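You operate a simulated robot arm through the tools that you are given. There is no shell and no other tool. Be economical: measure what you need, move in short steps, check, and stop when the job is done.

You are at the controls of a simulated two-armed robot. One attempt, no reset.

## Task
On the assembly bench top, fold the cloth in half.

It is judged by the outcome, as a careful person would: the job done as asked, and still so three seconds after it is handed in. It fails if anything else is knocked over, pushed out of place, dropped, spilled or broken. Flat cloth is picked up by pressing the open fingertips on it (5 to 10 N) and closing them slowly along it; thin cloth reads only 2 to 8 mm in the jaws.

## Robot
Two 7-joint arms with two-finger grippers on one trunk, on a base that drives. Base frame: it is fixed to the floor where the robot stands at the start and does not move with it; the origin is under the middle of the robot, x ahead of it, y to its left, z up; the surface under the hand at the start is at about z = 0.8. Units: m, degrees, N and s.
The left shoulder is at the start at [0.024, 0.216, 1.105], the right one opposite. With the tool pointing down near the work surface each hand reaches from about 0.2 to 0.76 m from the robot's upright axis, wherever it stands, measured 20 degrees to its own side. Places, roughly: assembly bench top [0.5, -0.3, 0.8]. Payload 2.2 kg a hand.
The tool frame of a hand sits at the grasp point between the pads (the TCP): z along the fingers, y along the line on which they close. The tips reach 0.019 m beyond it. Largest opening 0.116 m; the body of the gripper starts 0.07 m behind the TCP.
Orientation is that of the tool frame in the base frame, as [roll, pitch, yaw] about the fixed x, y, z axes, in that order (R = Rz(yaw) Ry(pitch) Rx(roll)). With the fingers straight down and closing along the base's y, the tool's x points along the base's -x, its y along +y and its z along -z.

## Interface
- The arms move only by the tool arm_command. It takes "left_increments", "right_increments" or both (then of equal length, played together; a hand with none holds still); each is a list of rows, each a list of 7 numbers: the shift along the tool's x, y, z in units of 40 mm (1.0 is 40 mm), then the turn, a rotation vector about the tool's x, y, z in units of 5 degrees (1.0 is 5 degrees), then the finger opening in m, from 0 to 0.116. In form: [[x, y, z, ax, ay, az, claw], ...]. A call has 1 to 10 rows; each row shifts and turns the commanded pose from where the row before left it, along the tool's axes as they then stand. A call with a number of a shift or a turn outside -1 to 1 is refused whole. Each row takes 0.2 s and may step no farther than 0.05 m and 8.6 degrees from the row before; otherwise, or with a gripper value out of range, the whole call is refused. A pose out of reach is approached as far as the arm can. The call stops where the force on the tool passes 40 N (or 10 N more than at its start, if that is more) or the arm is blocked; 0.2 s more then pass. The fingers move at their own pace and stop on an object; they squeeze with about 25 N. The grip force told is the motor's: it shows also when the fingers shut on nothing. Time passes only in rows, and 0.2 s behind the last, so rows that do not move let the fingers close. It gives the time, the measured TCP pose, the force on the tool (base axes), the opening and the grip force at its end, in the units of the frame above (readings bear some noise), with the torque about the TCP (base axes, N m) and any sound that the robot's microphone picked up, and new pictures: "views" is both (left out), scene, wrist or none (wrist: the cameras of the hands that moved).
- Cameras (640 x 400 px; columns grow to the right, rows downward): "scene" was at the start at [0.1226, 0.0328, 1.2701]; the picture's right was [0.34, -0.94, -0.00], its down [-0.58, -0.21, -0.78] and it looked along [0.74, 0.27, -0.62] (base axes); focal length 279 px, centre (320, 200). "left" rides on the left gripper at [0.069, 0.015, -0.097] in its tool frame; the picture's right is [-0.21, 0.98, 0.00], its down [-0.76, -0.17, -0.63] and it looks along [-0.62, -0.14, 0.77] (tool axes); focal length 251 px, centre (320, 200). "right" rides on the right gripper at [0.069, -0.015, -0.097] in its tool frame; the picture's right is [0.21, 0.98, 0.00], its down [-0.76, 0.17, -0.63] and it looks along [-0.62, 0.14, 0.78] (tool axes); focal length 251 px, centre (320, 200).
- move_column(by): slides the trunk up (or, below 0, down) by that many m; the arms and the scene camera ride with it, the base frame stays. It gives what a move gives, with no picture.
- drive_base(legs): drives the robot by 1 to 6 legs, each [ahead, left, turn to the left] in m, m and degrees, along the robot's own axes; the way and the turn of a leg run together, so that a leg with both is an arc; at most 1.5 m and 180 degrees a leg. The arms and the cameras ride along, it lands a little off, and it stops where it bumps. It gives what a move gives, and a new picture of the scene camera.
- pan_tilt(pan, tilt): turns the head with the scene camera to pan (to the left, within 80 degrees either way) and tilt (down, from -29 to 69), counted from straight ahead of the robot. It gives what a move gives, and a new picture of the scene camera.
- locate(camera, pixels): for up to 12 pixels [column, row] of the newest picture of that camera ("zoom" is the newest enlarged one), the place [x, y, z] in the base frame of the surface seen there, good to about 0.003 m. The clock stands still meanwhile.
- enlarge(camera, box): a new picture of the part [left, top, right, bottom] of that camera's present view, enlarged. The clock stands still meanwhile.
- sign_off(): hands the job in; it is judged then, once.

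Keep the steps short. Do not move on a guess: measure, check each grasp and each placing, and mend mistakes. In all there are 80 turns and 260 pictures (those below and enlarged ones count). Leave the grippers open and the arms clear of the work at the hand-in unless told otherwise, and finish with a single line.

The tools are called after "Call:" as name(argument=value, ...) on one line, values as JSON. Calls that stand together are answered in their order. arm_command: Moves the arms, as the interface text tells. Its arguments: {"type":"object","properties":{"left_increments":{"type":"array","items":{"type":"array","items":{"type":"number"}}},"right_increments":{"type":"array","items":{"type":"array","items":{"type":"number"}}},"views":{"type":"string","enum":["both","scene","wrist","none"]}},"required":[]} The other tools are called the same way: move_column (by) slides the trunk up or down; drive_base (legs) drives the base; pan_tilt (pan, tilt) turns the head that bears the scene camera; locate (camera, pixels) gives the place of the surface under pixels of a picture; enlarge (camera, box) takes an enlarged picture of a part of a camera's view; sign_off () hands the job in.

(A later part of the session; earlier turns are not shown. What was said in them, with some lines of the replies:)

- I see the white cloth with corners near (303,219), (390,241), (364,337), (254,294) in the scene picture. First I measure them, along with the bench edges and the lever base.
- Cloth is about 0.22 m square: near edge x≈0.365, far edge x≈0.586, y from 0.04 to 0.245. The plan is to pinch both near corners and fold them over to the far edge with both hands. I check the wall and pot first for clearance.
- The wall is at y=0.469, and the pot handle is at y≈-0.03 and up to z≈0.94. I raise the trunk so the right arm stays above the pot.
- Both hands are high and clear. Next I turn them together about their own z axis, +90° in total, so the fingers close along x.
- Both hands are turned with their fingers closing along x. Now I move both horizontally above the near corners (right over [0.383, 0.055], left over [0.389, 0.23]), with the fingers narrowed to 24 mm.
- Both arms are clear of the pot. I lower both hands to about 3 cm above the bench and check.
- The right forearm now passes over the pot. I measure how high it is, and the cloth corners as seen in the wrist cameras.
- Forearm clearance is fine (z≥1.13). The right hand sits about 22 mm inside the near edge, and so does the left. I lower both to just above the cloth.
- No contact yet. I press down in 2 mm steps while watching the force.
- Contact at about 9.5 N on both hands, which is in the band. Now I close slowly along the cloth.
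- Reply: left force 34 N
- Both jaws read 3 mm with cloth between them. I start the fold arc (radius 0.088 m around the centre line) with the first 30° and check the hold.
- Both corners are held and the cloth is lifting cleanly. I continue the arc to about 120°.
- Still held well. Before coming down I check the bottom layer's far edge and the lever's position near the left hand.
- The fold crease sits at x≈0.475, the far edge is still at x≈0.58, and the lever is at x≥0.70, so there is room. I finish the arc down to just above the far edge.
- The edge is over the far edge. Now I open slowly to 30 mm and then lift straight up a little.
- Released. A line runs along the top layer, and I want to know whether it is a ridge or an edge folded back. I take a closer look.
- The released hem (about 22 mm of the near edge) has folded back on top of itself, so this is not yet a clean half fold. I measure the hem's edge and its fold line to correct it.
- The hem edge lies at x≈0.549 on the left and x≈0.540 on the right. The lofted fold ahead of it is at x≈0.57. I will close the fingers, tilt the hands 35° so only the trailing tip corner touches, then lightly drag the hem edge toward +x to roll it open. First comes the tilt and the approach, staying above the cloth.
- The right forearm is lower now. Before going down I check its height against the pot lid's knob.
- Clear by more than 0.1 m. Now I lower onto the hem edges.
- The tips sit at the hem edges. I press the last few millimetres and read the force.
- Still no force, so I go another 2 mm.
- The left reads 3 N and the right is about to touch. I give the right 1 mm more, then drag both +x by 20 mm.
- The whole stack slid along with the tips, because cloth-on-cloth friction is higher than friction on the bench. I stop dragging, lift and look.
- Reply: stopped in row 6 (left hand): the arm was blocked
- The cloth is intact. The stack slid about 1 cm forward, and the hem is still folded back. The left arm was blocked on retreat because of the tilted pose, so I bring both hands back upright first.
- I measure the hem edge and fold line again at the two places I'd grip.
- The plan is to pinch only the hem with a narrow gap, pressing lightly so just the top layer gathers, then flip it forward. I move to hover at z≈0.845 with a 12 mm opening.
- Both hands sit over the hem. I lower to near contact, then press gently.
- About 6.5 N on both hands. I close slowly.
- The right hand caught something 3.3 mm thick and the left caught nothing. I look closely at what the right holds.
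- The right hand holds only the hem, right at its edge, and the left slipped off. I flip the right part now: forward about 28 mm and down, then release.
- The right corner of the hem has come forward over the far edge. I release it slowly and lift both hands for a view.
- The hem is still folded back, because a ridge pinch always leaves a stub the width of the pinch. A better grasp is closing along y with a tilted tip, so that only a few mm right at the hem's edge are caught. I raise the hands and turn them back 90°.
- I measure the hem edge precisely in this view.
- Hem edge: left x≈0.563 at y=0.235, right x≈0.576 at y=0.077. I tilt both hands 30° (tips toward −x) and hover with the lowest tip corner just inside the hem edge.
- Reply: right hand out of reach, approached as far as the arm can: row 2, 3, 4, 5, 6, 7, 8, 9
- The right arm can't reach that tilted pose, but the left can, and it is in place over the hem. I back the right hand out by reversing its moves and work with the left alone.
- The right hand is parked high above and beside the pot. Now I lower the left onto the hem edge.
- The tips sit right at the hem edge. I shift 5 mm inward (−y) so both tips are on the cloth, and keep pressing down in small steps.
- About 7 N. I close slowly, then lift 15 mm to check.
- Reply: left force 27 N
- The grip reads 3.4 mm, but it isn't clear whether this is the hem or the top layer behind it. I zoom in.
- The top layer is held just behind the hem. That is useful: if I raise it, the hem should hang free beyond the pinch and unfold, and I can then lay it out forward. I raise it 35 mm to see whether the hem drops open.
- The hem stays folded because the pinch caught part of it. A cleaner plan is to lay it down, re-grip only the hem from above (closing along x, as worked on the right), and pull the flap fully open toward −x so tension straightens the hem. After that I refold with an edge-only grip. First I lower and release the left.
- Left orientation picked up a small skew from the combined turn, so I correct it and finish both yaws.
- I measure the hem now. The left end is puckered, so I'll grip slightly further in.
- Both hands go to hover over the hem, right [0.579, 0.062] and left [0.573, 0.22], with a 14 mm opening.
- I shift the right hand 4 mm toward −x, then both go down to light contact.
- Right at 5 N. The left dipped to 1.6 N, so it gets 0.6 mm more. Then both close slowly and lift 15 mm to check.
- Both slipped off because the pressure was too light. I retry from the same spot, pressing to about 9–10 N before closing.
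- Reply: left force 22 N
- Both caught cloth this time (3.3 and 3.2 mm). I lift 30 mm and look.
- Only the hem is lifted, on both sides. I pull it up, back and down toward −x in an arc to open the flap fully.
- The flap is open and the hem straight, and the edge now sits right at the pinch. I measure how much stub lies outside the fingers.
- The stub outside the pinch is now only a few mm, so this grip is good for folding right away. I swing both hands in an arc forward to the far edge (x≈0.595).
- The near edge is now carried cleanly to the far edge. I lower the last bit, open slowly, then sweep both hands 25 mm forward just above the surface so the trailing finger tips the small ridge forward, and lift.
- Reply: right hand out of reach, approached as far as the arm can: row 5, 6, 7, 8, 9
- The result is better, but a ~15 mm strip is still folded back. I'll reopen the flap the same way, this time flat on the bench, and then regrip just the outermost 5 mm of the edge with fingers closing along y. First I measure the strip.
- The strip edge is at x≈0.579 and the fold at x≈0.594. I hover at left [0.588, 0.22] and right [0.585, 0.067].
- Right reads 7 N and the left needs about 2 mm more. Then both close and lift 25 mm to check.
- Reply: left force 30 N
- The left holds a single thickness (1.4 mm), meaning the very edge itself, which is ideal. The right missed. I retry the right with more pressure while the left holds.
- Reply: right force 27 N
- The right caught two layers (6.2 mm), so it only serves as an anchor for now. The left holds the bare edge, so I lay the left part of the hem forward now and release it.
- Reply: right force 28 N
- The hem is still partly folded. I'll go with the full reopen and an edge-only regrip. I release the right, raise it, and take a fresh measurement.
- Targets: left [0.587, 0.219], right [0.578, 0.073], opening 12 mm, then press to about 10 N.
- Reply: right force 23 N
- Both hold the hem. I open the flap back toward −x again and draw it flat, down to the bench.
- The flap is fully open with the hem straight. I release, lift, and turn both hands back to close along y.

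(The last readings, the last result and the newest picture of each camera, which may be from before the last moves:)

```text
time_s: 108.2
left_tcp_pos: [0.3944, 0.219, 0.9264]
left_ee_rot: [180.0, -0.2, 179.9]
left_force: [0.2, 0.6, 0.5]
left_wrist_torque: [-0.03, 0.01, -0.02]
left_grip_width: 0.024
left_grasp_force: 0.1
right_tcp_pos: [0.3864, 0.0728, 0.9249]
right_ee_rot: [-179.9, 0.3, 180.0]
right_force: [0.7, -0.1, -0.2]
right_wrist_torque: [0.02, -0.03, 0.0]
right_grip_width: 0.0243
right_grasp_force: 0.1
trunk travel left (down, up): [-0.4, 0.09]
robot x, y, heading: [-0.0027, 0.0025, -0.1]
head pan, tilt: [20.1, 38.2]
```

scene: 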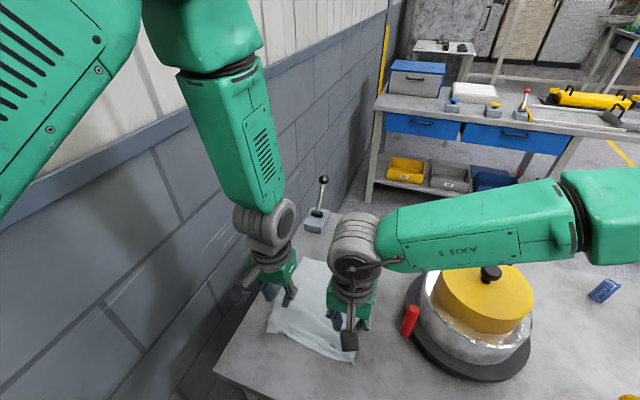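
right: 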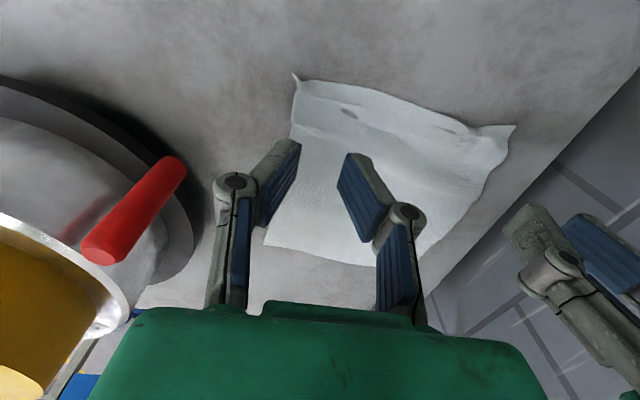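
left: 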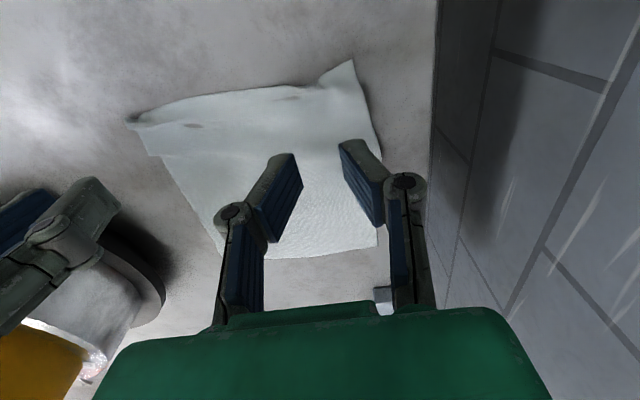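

The cloth is open and roughly flat. I measure the near edge and the corners.

Call:
locate(camera="right", pixels=[[296, 78], [304, 85], [320, 86], [360, 95], [420, 112], [465, 128], [500, 130], [266, 243], [310, 255], [370, 264], [292, 130]])

Call:
locate(camera="left", pixels=[[132, 122], [160, 108], [200, 98], [250, 90], [300, 86], [325, 80], [351, 63], [376, 152], [376, 245], [310, 256], [150, 155]])

Call:
enlarge(camera="right", box=[260, 60, 530, 230])

```text
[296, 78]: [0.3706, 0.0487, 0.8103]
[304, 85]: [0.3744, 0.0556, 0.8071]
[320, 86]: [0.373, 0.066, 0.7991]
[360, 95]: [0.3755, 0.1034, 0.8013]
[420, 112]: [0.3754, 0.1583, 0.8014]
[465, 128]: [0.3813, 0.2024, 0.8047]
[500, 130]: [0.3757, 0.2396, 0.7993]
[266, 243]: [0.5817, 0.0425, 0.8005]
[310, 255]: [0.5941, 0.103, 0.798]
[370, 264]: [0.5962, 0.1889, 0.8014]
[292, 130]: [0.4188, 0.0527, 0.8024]
```

```text
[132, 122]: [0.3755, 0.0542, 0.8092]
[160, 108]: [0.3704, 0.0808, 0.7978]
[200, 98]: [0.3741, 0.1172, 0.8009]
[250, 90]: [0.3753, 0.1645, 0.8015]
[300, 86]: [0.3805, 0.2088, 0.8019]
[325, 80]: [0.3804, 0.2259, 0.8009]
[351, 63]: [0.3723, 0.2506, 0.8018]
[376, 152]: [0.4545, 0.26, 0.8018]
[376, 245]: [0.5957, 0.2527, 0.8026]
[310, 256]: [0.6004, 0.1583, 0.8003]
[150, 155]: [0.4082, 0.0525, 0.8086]
```

```text
2.35 times, centred on (395, 145) of right
```

zoom: 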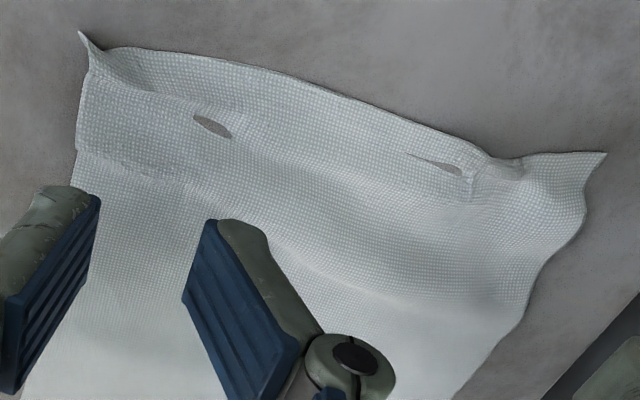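

Near edge: x≈0.374 on the right and ≈0.378 on the left. I bring both hands down with the tips overlapping the edge by only ~6 mm: TCP right [0.3685, 0.068], left [0.373, 0.228].

Call:
arm_command(left_increments=[[0.535, 0.225, 0, 0, 0, 0, 0.024], [0, 0, 0.7, 0, 0, 0, 0.024], [0, 0, 0.7, 0, 0, 0, 0.024], [0, 0, 0.7, 0, 0, 0, 0.024], [0, 0, 0.4, 0, 0, 0, 0.024], [0, 0, 0.08, 0, 0, 0, 0.024], [0, 0, 0, 0, 0, 0, 0.024]], right_increments=[[0.45, -0.12, 0, 0, 0, 0, 0.024], [0, 0, 0.7, 0, 0, 0, 0.024], [0, 0, 0.7, 0, 0, 0, 0.024], [0, 0, 0.7, 0, 0, 0, 0.024], [0, 0, 0.4, 0, 0, 0, 0.024], [0, 0, 0.05, 0, 0, 0, 0.024], [0, 0, 0, 0, 0, 0, 0.024]], views="wrist")

```text
time_s: 109.8
left_tcp_pos: [0.3714, 0.2263, 0.8236]
left_ee_rot: [180.0, -0.1, 179.9]
left_force: [-0.5, -0.4, 0.7]
left_wrist_torque: [0.02, 0.01, -0.03]
left_grip_width: 0.0238
left_grasp_force: 0.1
right_tcp_pos: [0.3691, 0.0651, 0.8219]
right_ee_rot: [-179.9, 0.2, -180.0]
right_force: [1.1, -0.6, 0.6]
right_wrist_torque: [0.03, 0.02, 0.03]
right_grip_width: 0.0239
right_grasp_force: 0.0
trunk travel left (down, up): [-0.4, 0.09]
robot x, y, heading: [-0.0014, 0.0059, -0.1]
head pan, tilt: [20.1, 38.2]
```

right: 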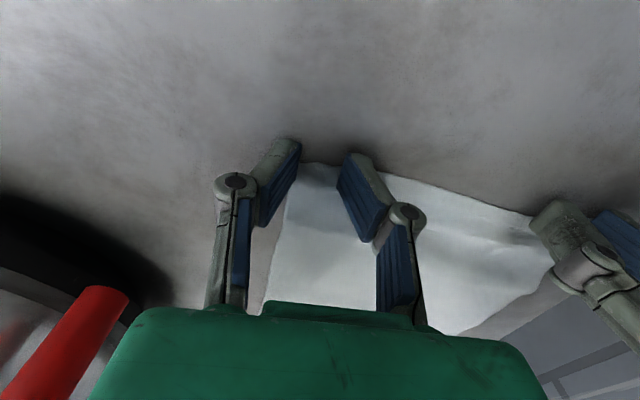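
left: 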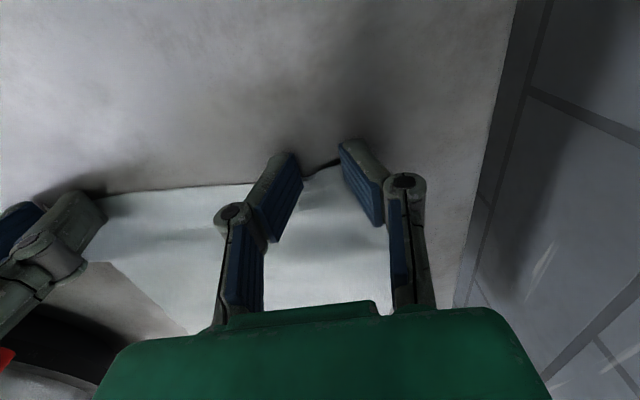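

The right hand's outer finger is at the cloth's side edge, so I shift it 8 mm inward, then press both down.

Call:
arm_command(left_increments=[[0, 0, 0, 0, 0, 0, 0.024], [0, 0, 0.07, 0, 0, 0, 0.024], [0, 0, 0.04, 0, 0, 0, 0.024], [0, 0, 0, 0, 0, 0, 0.024]], right_increments=[[0, 0.2, -0.05, 0, 0, 0, 0.024], [0, 0, 0.08, 0, 0, 0, 0.024], [0, 0, 0.045, 0, 0, 0, 0.024], [0, 0, 0, 0, 0, 0, 0.024]], views="none")

```text
time_s: 110.8
left_tcp_pos: [0.3716, 0.2276, 0.8184]
left_ee_rot: [-180.0, -0.1, 179.7]
left_force: [1.3, 0.8, 6.9]
left_wrist_torque: [-0.01, -0.03, 0.02]
left_grip_width: 0.0274
left_grasp_force: 0.0
right_tcp_pos: [0.3684, 0.0736, 0.8213]
right_ee_rot: [180.0, 0.3, 179.9]
right_force: [0.0, 0.0, 2.5]
right_wrist_torque: [0.03, -0.01, 0.03]
right_grip_width: 0.0237
right_grasp_force: 0.0
trunk travel left (down, up): [-0.4, 0.09]
robot x, y, heading: [-0.0008, 0.001, -0.1]
head pan, tilt: [20.1, 38.2]
```

Left reads 7 N and the right 2.5 N. The right gets about 1.5 mm more, then both close slowly.

Call:
arm_command(left_increments=[[0, 0, 0.008, 0, 0, 0, 0.024], [0, 0, 0, 0, 0, 0, 0.021], [0, 0, 0, 0, 0, 0, 0.018], [0, 0, 0, 0, 0, 0, 0.015], [0, 0, 0, 0, 0, 0, 0.012], [0, 0, 0, 0, 0, 0, 0.009], [0, 0, 0, 0, 0, 0, 0.006], [0, 0, 0, 0, 0, 0, 0.003], [0, 0, 0, 0, 0, 0, 0], [0, 0, 0, 0, 0, 0, 0]], right_increments=[[0, 0, 0.035, 0, 0, 0, 0.024], [0, 0, 0, 0, 0, 0, 0.021], [0, 0, 0, 0, 0, 0, 0.018], [0, 0, 0, 0, 0, 0, 0.015], [0, 0, 0, 0, 0, 0, 0.012], [0, 0, 0, 0, 0, 0, 0.009], [0, 0, 0, 0, 0, 0, 0.006], [0, 0, 0, 0, 0, 0, 0.003], [0, 0, 0, 0, 0, 0, 0], [0, 0, 0, 0, 0, 0, 0]], views="none")

Call:
arm_command(left_increments=[[0, 0, -0.3, 0, 0, 0, 0], [-0.05, 0, -0.4, 0, 0, 0, 0], [0, 0, 0, 0, 0, 0, 0]], right_increments=[[0, 0, -0.3, 0, 0, 0, 0], [-0.05, 0, -0.4, 0, 0, 0, 0], [0, 0, 0, 0, 0, 0, 0]], views="wrist")

```text
time_s: 113.0
left_tcp_pos: [0.3724, 0.2279, 0.8185]
left_ee_rot: [180.0, 0.0, 179.8]
left_force: [-0.3, -0.3, 11.2]
left_wrist_torque: [0.07, -0.08, -0.01]
left_grip_width: 0.0
left_grasp_force: 24.7
right_tcp_pos: [0.37, 0.0747, 0.8205]
right_ee_rot: [180.0, 0.4, 179.9]
right_force: [0.9, 1.6, 3.7]
right_wrist_torque: [0.03, -0.04, 0.0]
right_grip_width: 0.003
right_grasp_force: 24.9
trunk travel left (down, up): [-0.4, 0.09]
robot x, y, heading: [0.0008, -0.0038, 0.2]
head pan, tilt: [20.1, 38.2]
```

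```text
time_s: 113.8
left_tcp_pos: [0.3763, 0.2287, 0.8464]
left_ee_rot: [180.0, -0.1, 179.8]
left_force: [0.5, -0.3, 0.6]
left_wrist_torque: [0.01, 0.04, -0.01]
left_grip_width: 0.0
left_grasp_force: 25.4
right_tcp_pos: [0.3708, 0.0752, 0.8462]
right_ee_rot: [-179.8, 0.2, 180.0]
right_force: [0.7, -0.3, -0.6]
right_wrist_torque: [-0.01, 0.01, 0.01]
right_grip_width: 0.0028
right_grasp_force: 25.2
trunk travel left (down, up): [-0.4, 0.09]
robot x, y, heading: [-0.0022, 0.003, -0.2]
head pan, tilt: [20.1, 38.2]
5 turns are left
```

right: 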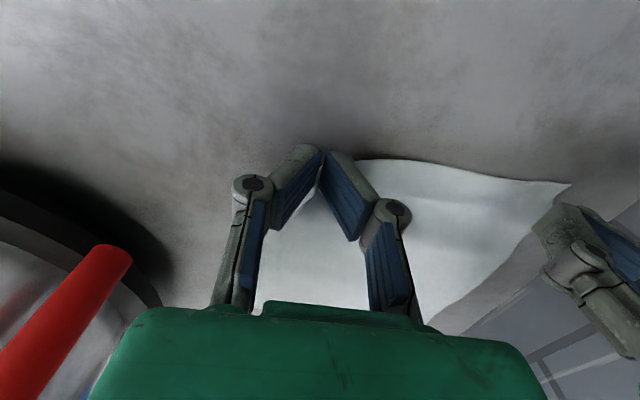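
left: 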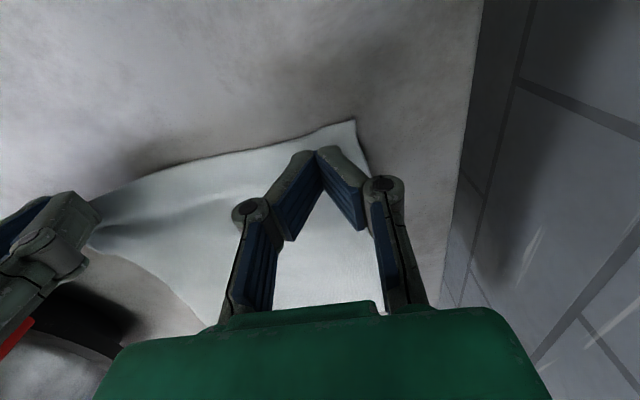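

Only 5 turns remain and the right holds. I regrip the left with a bit more overlap and pressure.

Call:
arm_command(left_increments=[[-0.2, 0, 0, 0, 0, 0, 0.024], [0, 0, 0.4, 0, 0, 0, 0.024], [0, 0, 0.3, 0, 0, 0, 0.024], [0, 0, 0.03, 0, 0, 0, 0.024], [0, 0, 0, 0, 0, 0, 0.019], [0, 0, 0, 0, 0, 0, 0.014], [0, 0, 0, 0, 0, 0, 0.009], [0, 0, 0, 0, 0, 0, 0.004], [0, 0, 0, 0, 0, 0, 0], [0, 0, 0, 0, 0, 0, 0]], views="none")

```text
time_s: 115.1
left_tcp_pos: [0.3829, 0.2265, 0.8209]
left_ee_rot: [-180.0, 0.3, 179.9]
left_force: [0.2, -1.1, 26.2]
left_wrist_torque: [-0.01, 0.06, 0.03]
left_grip_width: 0.0033
left_grasp_force: 24.4
right_tcp_pos: [0.3682, 0.0744, 0.8485]
right_ee_rot: [-180.0, 0.4, -180.0]
right_force: [-0.3, -0.1, 0.7]
right_wrist_torque: [0.02, 0.03, 0.02]
right_grip_width: 0.0034
right_grasp_force: 25.0
trunk travel left (down, up): [-0.4, 0.09]
robot x, y, heading: [0.0017, 0.0007, -0.0]
head pan, tilt: [20.1, 38.2]
stopped in row 6 (left hand): the force on the tool passed its limit at 43 N (the readings are from after the stop); the commanded pose is now the measured one
4 turns are left
```

Both jaws now hold cloth (3.3 and 3.4 mm). I fold both in an arc forward to just above the far edge.

Call:
arm_command(left_increments=[[-0.025, 0, -0.675, 0, 0, 0, 0], [-0.25, 0, -0.6, 0, 0, 0, 0], [-0.45, 0, -0.525, 0, 0, 0, 0], [-0.6, 0, -0.375, 0, 0, 0, 0], [-0.675, 0, -0.15, 0, 0, 0, 0], [-0.675, 0, 0.025, 0, 0, 0, 0], [-0.65, 0, 0.225, 0, 0, 0, 0], [-0.6, 0, 0.4, 0, 0, 0, 0], [-0.475, 0, 0.55, 0, 0, 0, 0], [-0.3, 0, 0.575, 0, 0, 0, 0]], right_increments=[[-0.125, 0, -0.3125, 0, 0, 0, 0], [-0.35, 0, -0.55, 0, 0, 0, 0], [-0.5, 0, -0.425, 0, 0, 0, 0], [-0.65, 0, -0.3, 0, 0, 0, 0], [-0.7, 0, -0.125, 0, 0, 0, 0], [-0.7, 0, 0.05, 0, 0, 0, 0], [-0.65, 0, 0.25, 0, 0, 0, 0], [-0.6, 0, 0.4, 0, 0, 0, 0], [-0.475, 0, 0.55, 0, 0, 0, 0], [-0.3, 0, 0.575, 0, 0, 0, 0]], views="both")

```text
time_s: 117.3
left_tcp_pos: [0.5701, 0.2275, 0.8396]
left_ee_rot: [-179.9, 0.1, 179.9]
left_force: [0.1, 0.1, 0.0]
left_wrist_torque: [0.0, 0.03, 0.0]
left_grip_width: 0.0029
left_grasp_force: 24.7
right_tcp_pos: [0.574, 0.0775, 0.8438]
right_ee_rot: [-179.9, 0.3, -180.0]
right_force: [-0.4, 0.5, 0.0]
right_wrist_torque: [-0.01, -0.03, 0.02]
right_grip_width: 0.0032
right_grasp_force: 25.1
trunk travel left (down, up): [-0.4, 0.09]
robot x, y, heading: [-0.0025, 0.0014, -0.1]
head pan, tilt: [20.1, 38.2]
3 turns are left
```

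scene: 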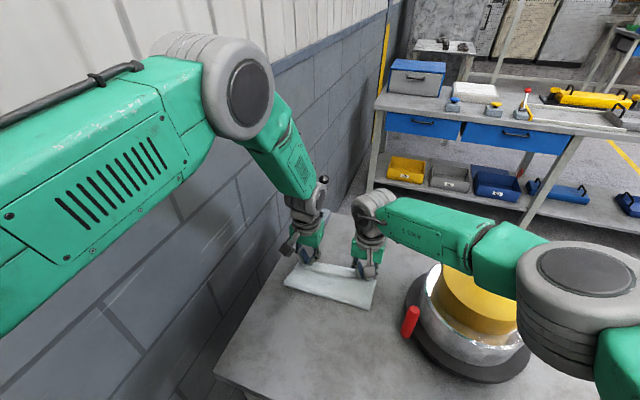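
right: 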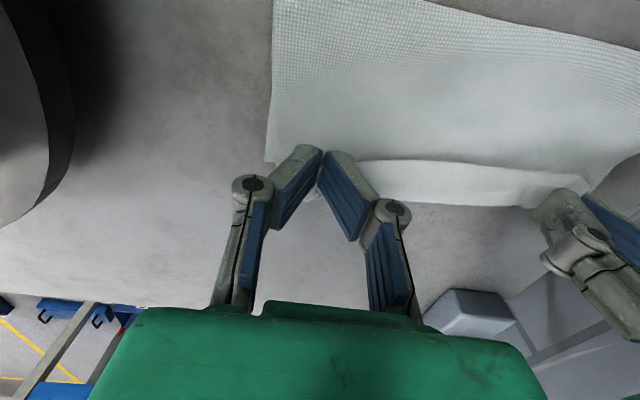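
left: 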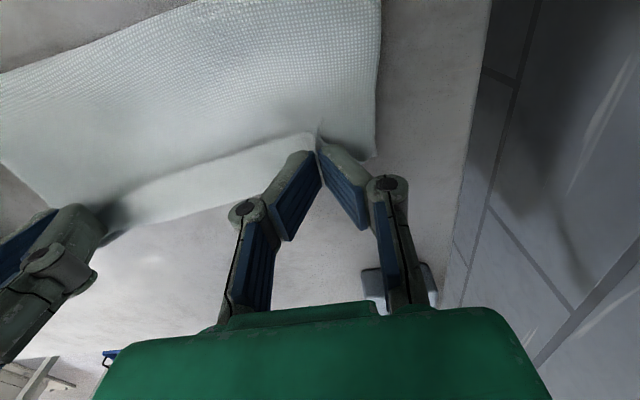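

The edge is carried cleanly to about 15 mm short of the far edge. I move forward 14 mm, lower, release slowly and lift clear.

Call:
arm_command(left_increments=[[-0.25, 0, 0.25, 0, 0, 0, 0], [-0.1, 0, 0.18, 0, 0, 0, 0], [0, 0, 0, 0, 0, 0, 0], [0, 0, 0, 0, 0, 0, 0.01], [0, 0, 0, 0, 0, 0, 0.024], [0, 0, -0.2, 0, 0, 0, 0.03], [0, 0, -0.8, 0, 0, 0, 0.04], [0, 0, -0.9, 0, 0, 0, 0.05], [0, 0, -0.9, 0, 0, 0, 0.06], [0, 0, -0.9, 0, 0, 0, 0.06]], right_increments=[[-0.25, 0, 0.3, 0, 0, 0, 0], [-0.05, 0, 0.22, 0, 0, 0, 0], [0, 0, 0, 0, 0, 0, 0], [0, 0, 0, 0, 0, 0, 0.01], [0, 0, 0, 0, 0, 0, 0.024], [0, 0, -0.2, 0, 0, 0, 0.03], [0, 0, -0.8, 0, 0, 0, 0.04], [0, 0, -0.9, 0, 0, 0, 0.05], [0, 0, -0.9, 0, 0, 0, 0.06], [0, 0, -0.9, 0, 0, 0, 0.06]], views="both")

```text
time_s: 119.5
left_tcp_pos: [0.5845, 0.2234, 0.972]
left_ee_rot: [179.9, 0.0, 179.8]
left_force: [-0.2, 0.4, 0.3]
left_wrist_torque: [0.01, -0.01, 0.01]
left_grip_width: 0.0602
left_grasp_force: 0.1
right_tcp_pos: [0.5797, 0.0748, 0.9842]
right_ee_rot: [-179.9, 0.5, 180.0]
right_force: [-0.9, 0.4, -0.2]
right_wrist_torque: [0.03, -0.03, -0.03]
right_grip_width: 0.06
right_grasp_force: 0.0
right hand out of reach, approached as far as the arm can: row 2
trunk travel left (down, up): [-0.4, 0.09]
robot x, y, heading: [0.0022, -0.0006, -0.1]
head pan, tilt: [20.1, 38.2]
2 turns are left
```

scene: 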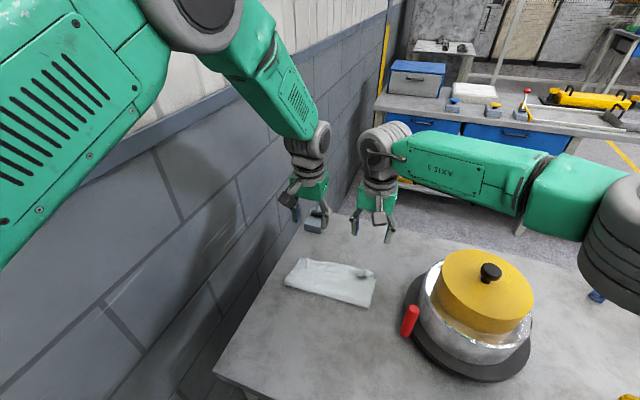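
right: 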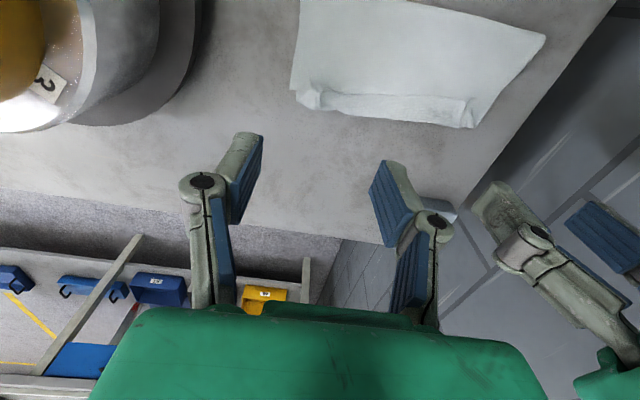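
left: 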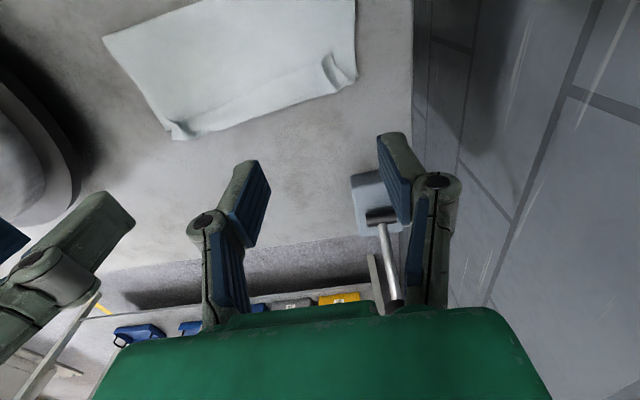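

The cloth lies folded along its middle, with the near edge about 1–2 cm short of the far edge. Small puckers remain where the fingers held it. Nothing else has moved, both grippers are open, and the arms are about 15 cm clear. With two turns left I hand it in.

Call:
sign_off()

```text
The job is handed in.
```

The cloth is folded in half on the bench and handed in, with its edges about 1–2 cm out of line, small puckers at the grip points, and nothing else moved that I could see.
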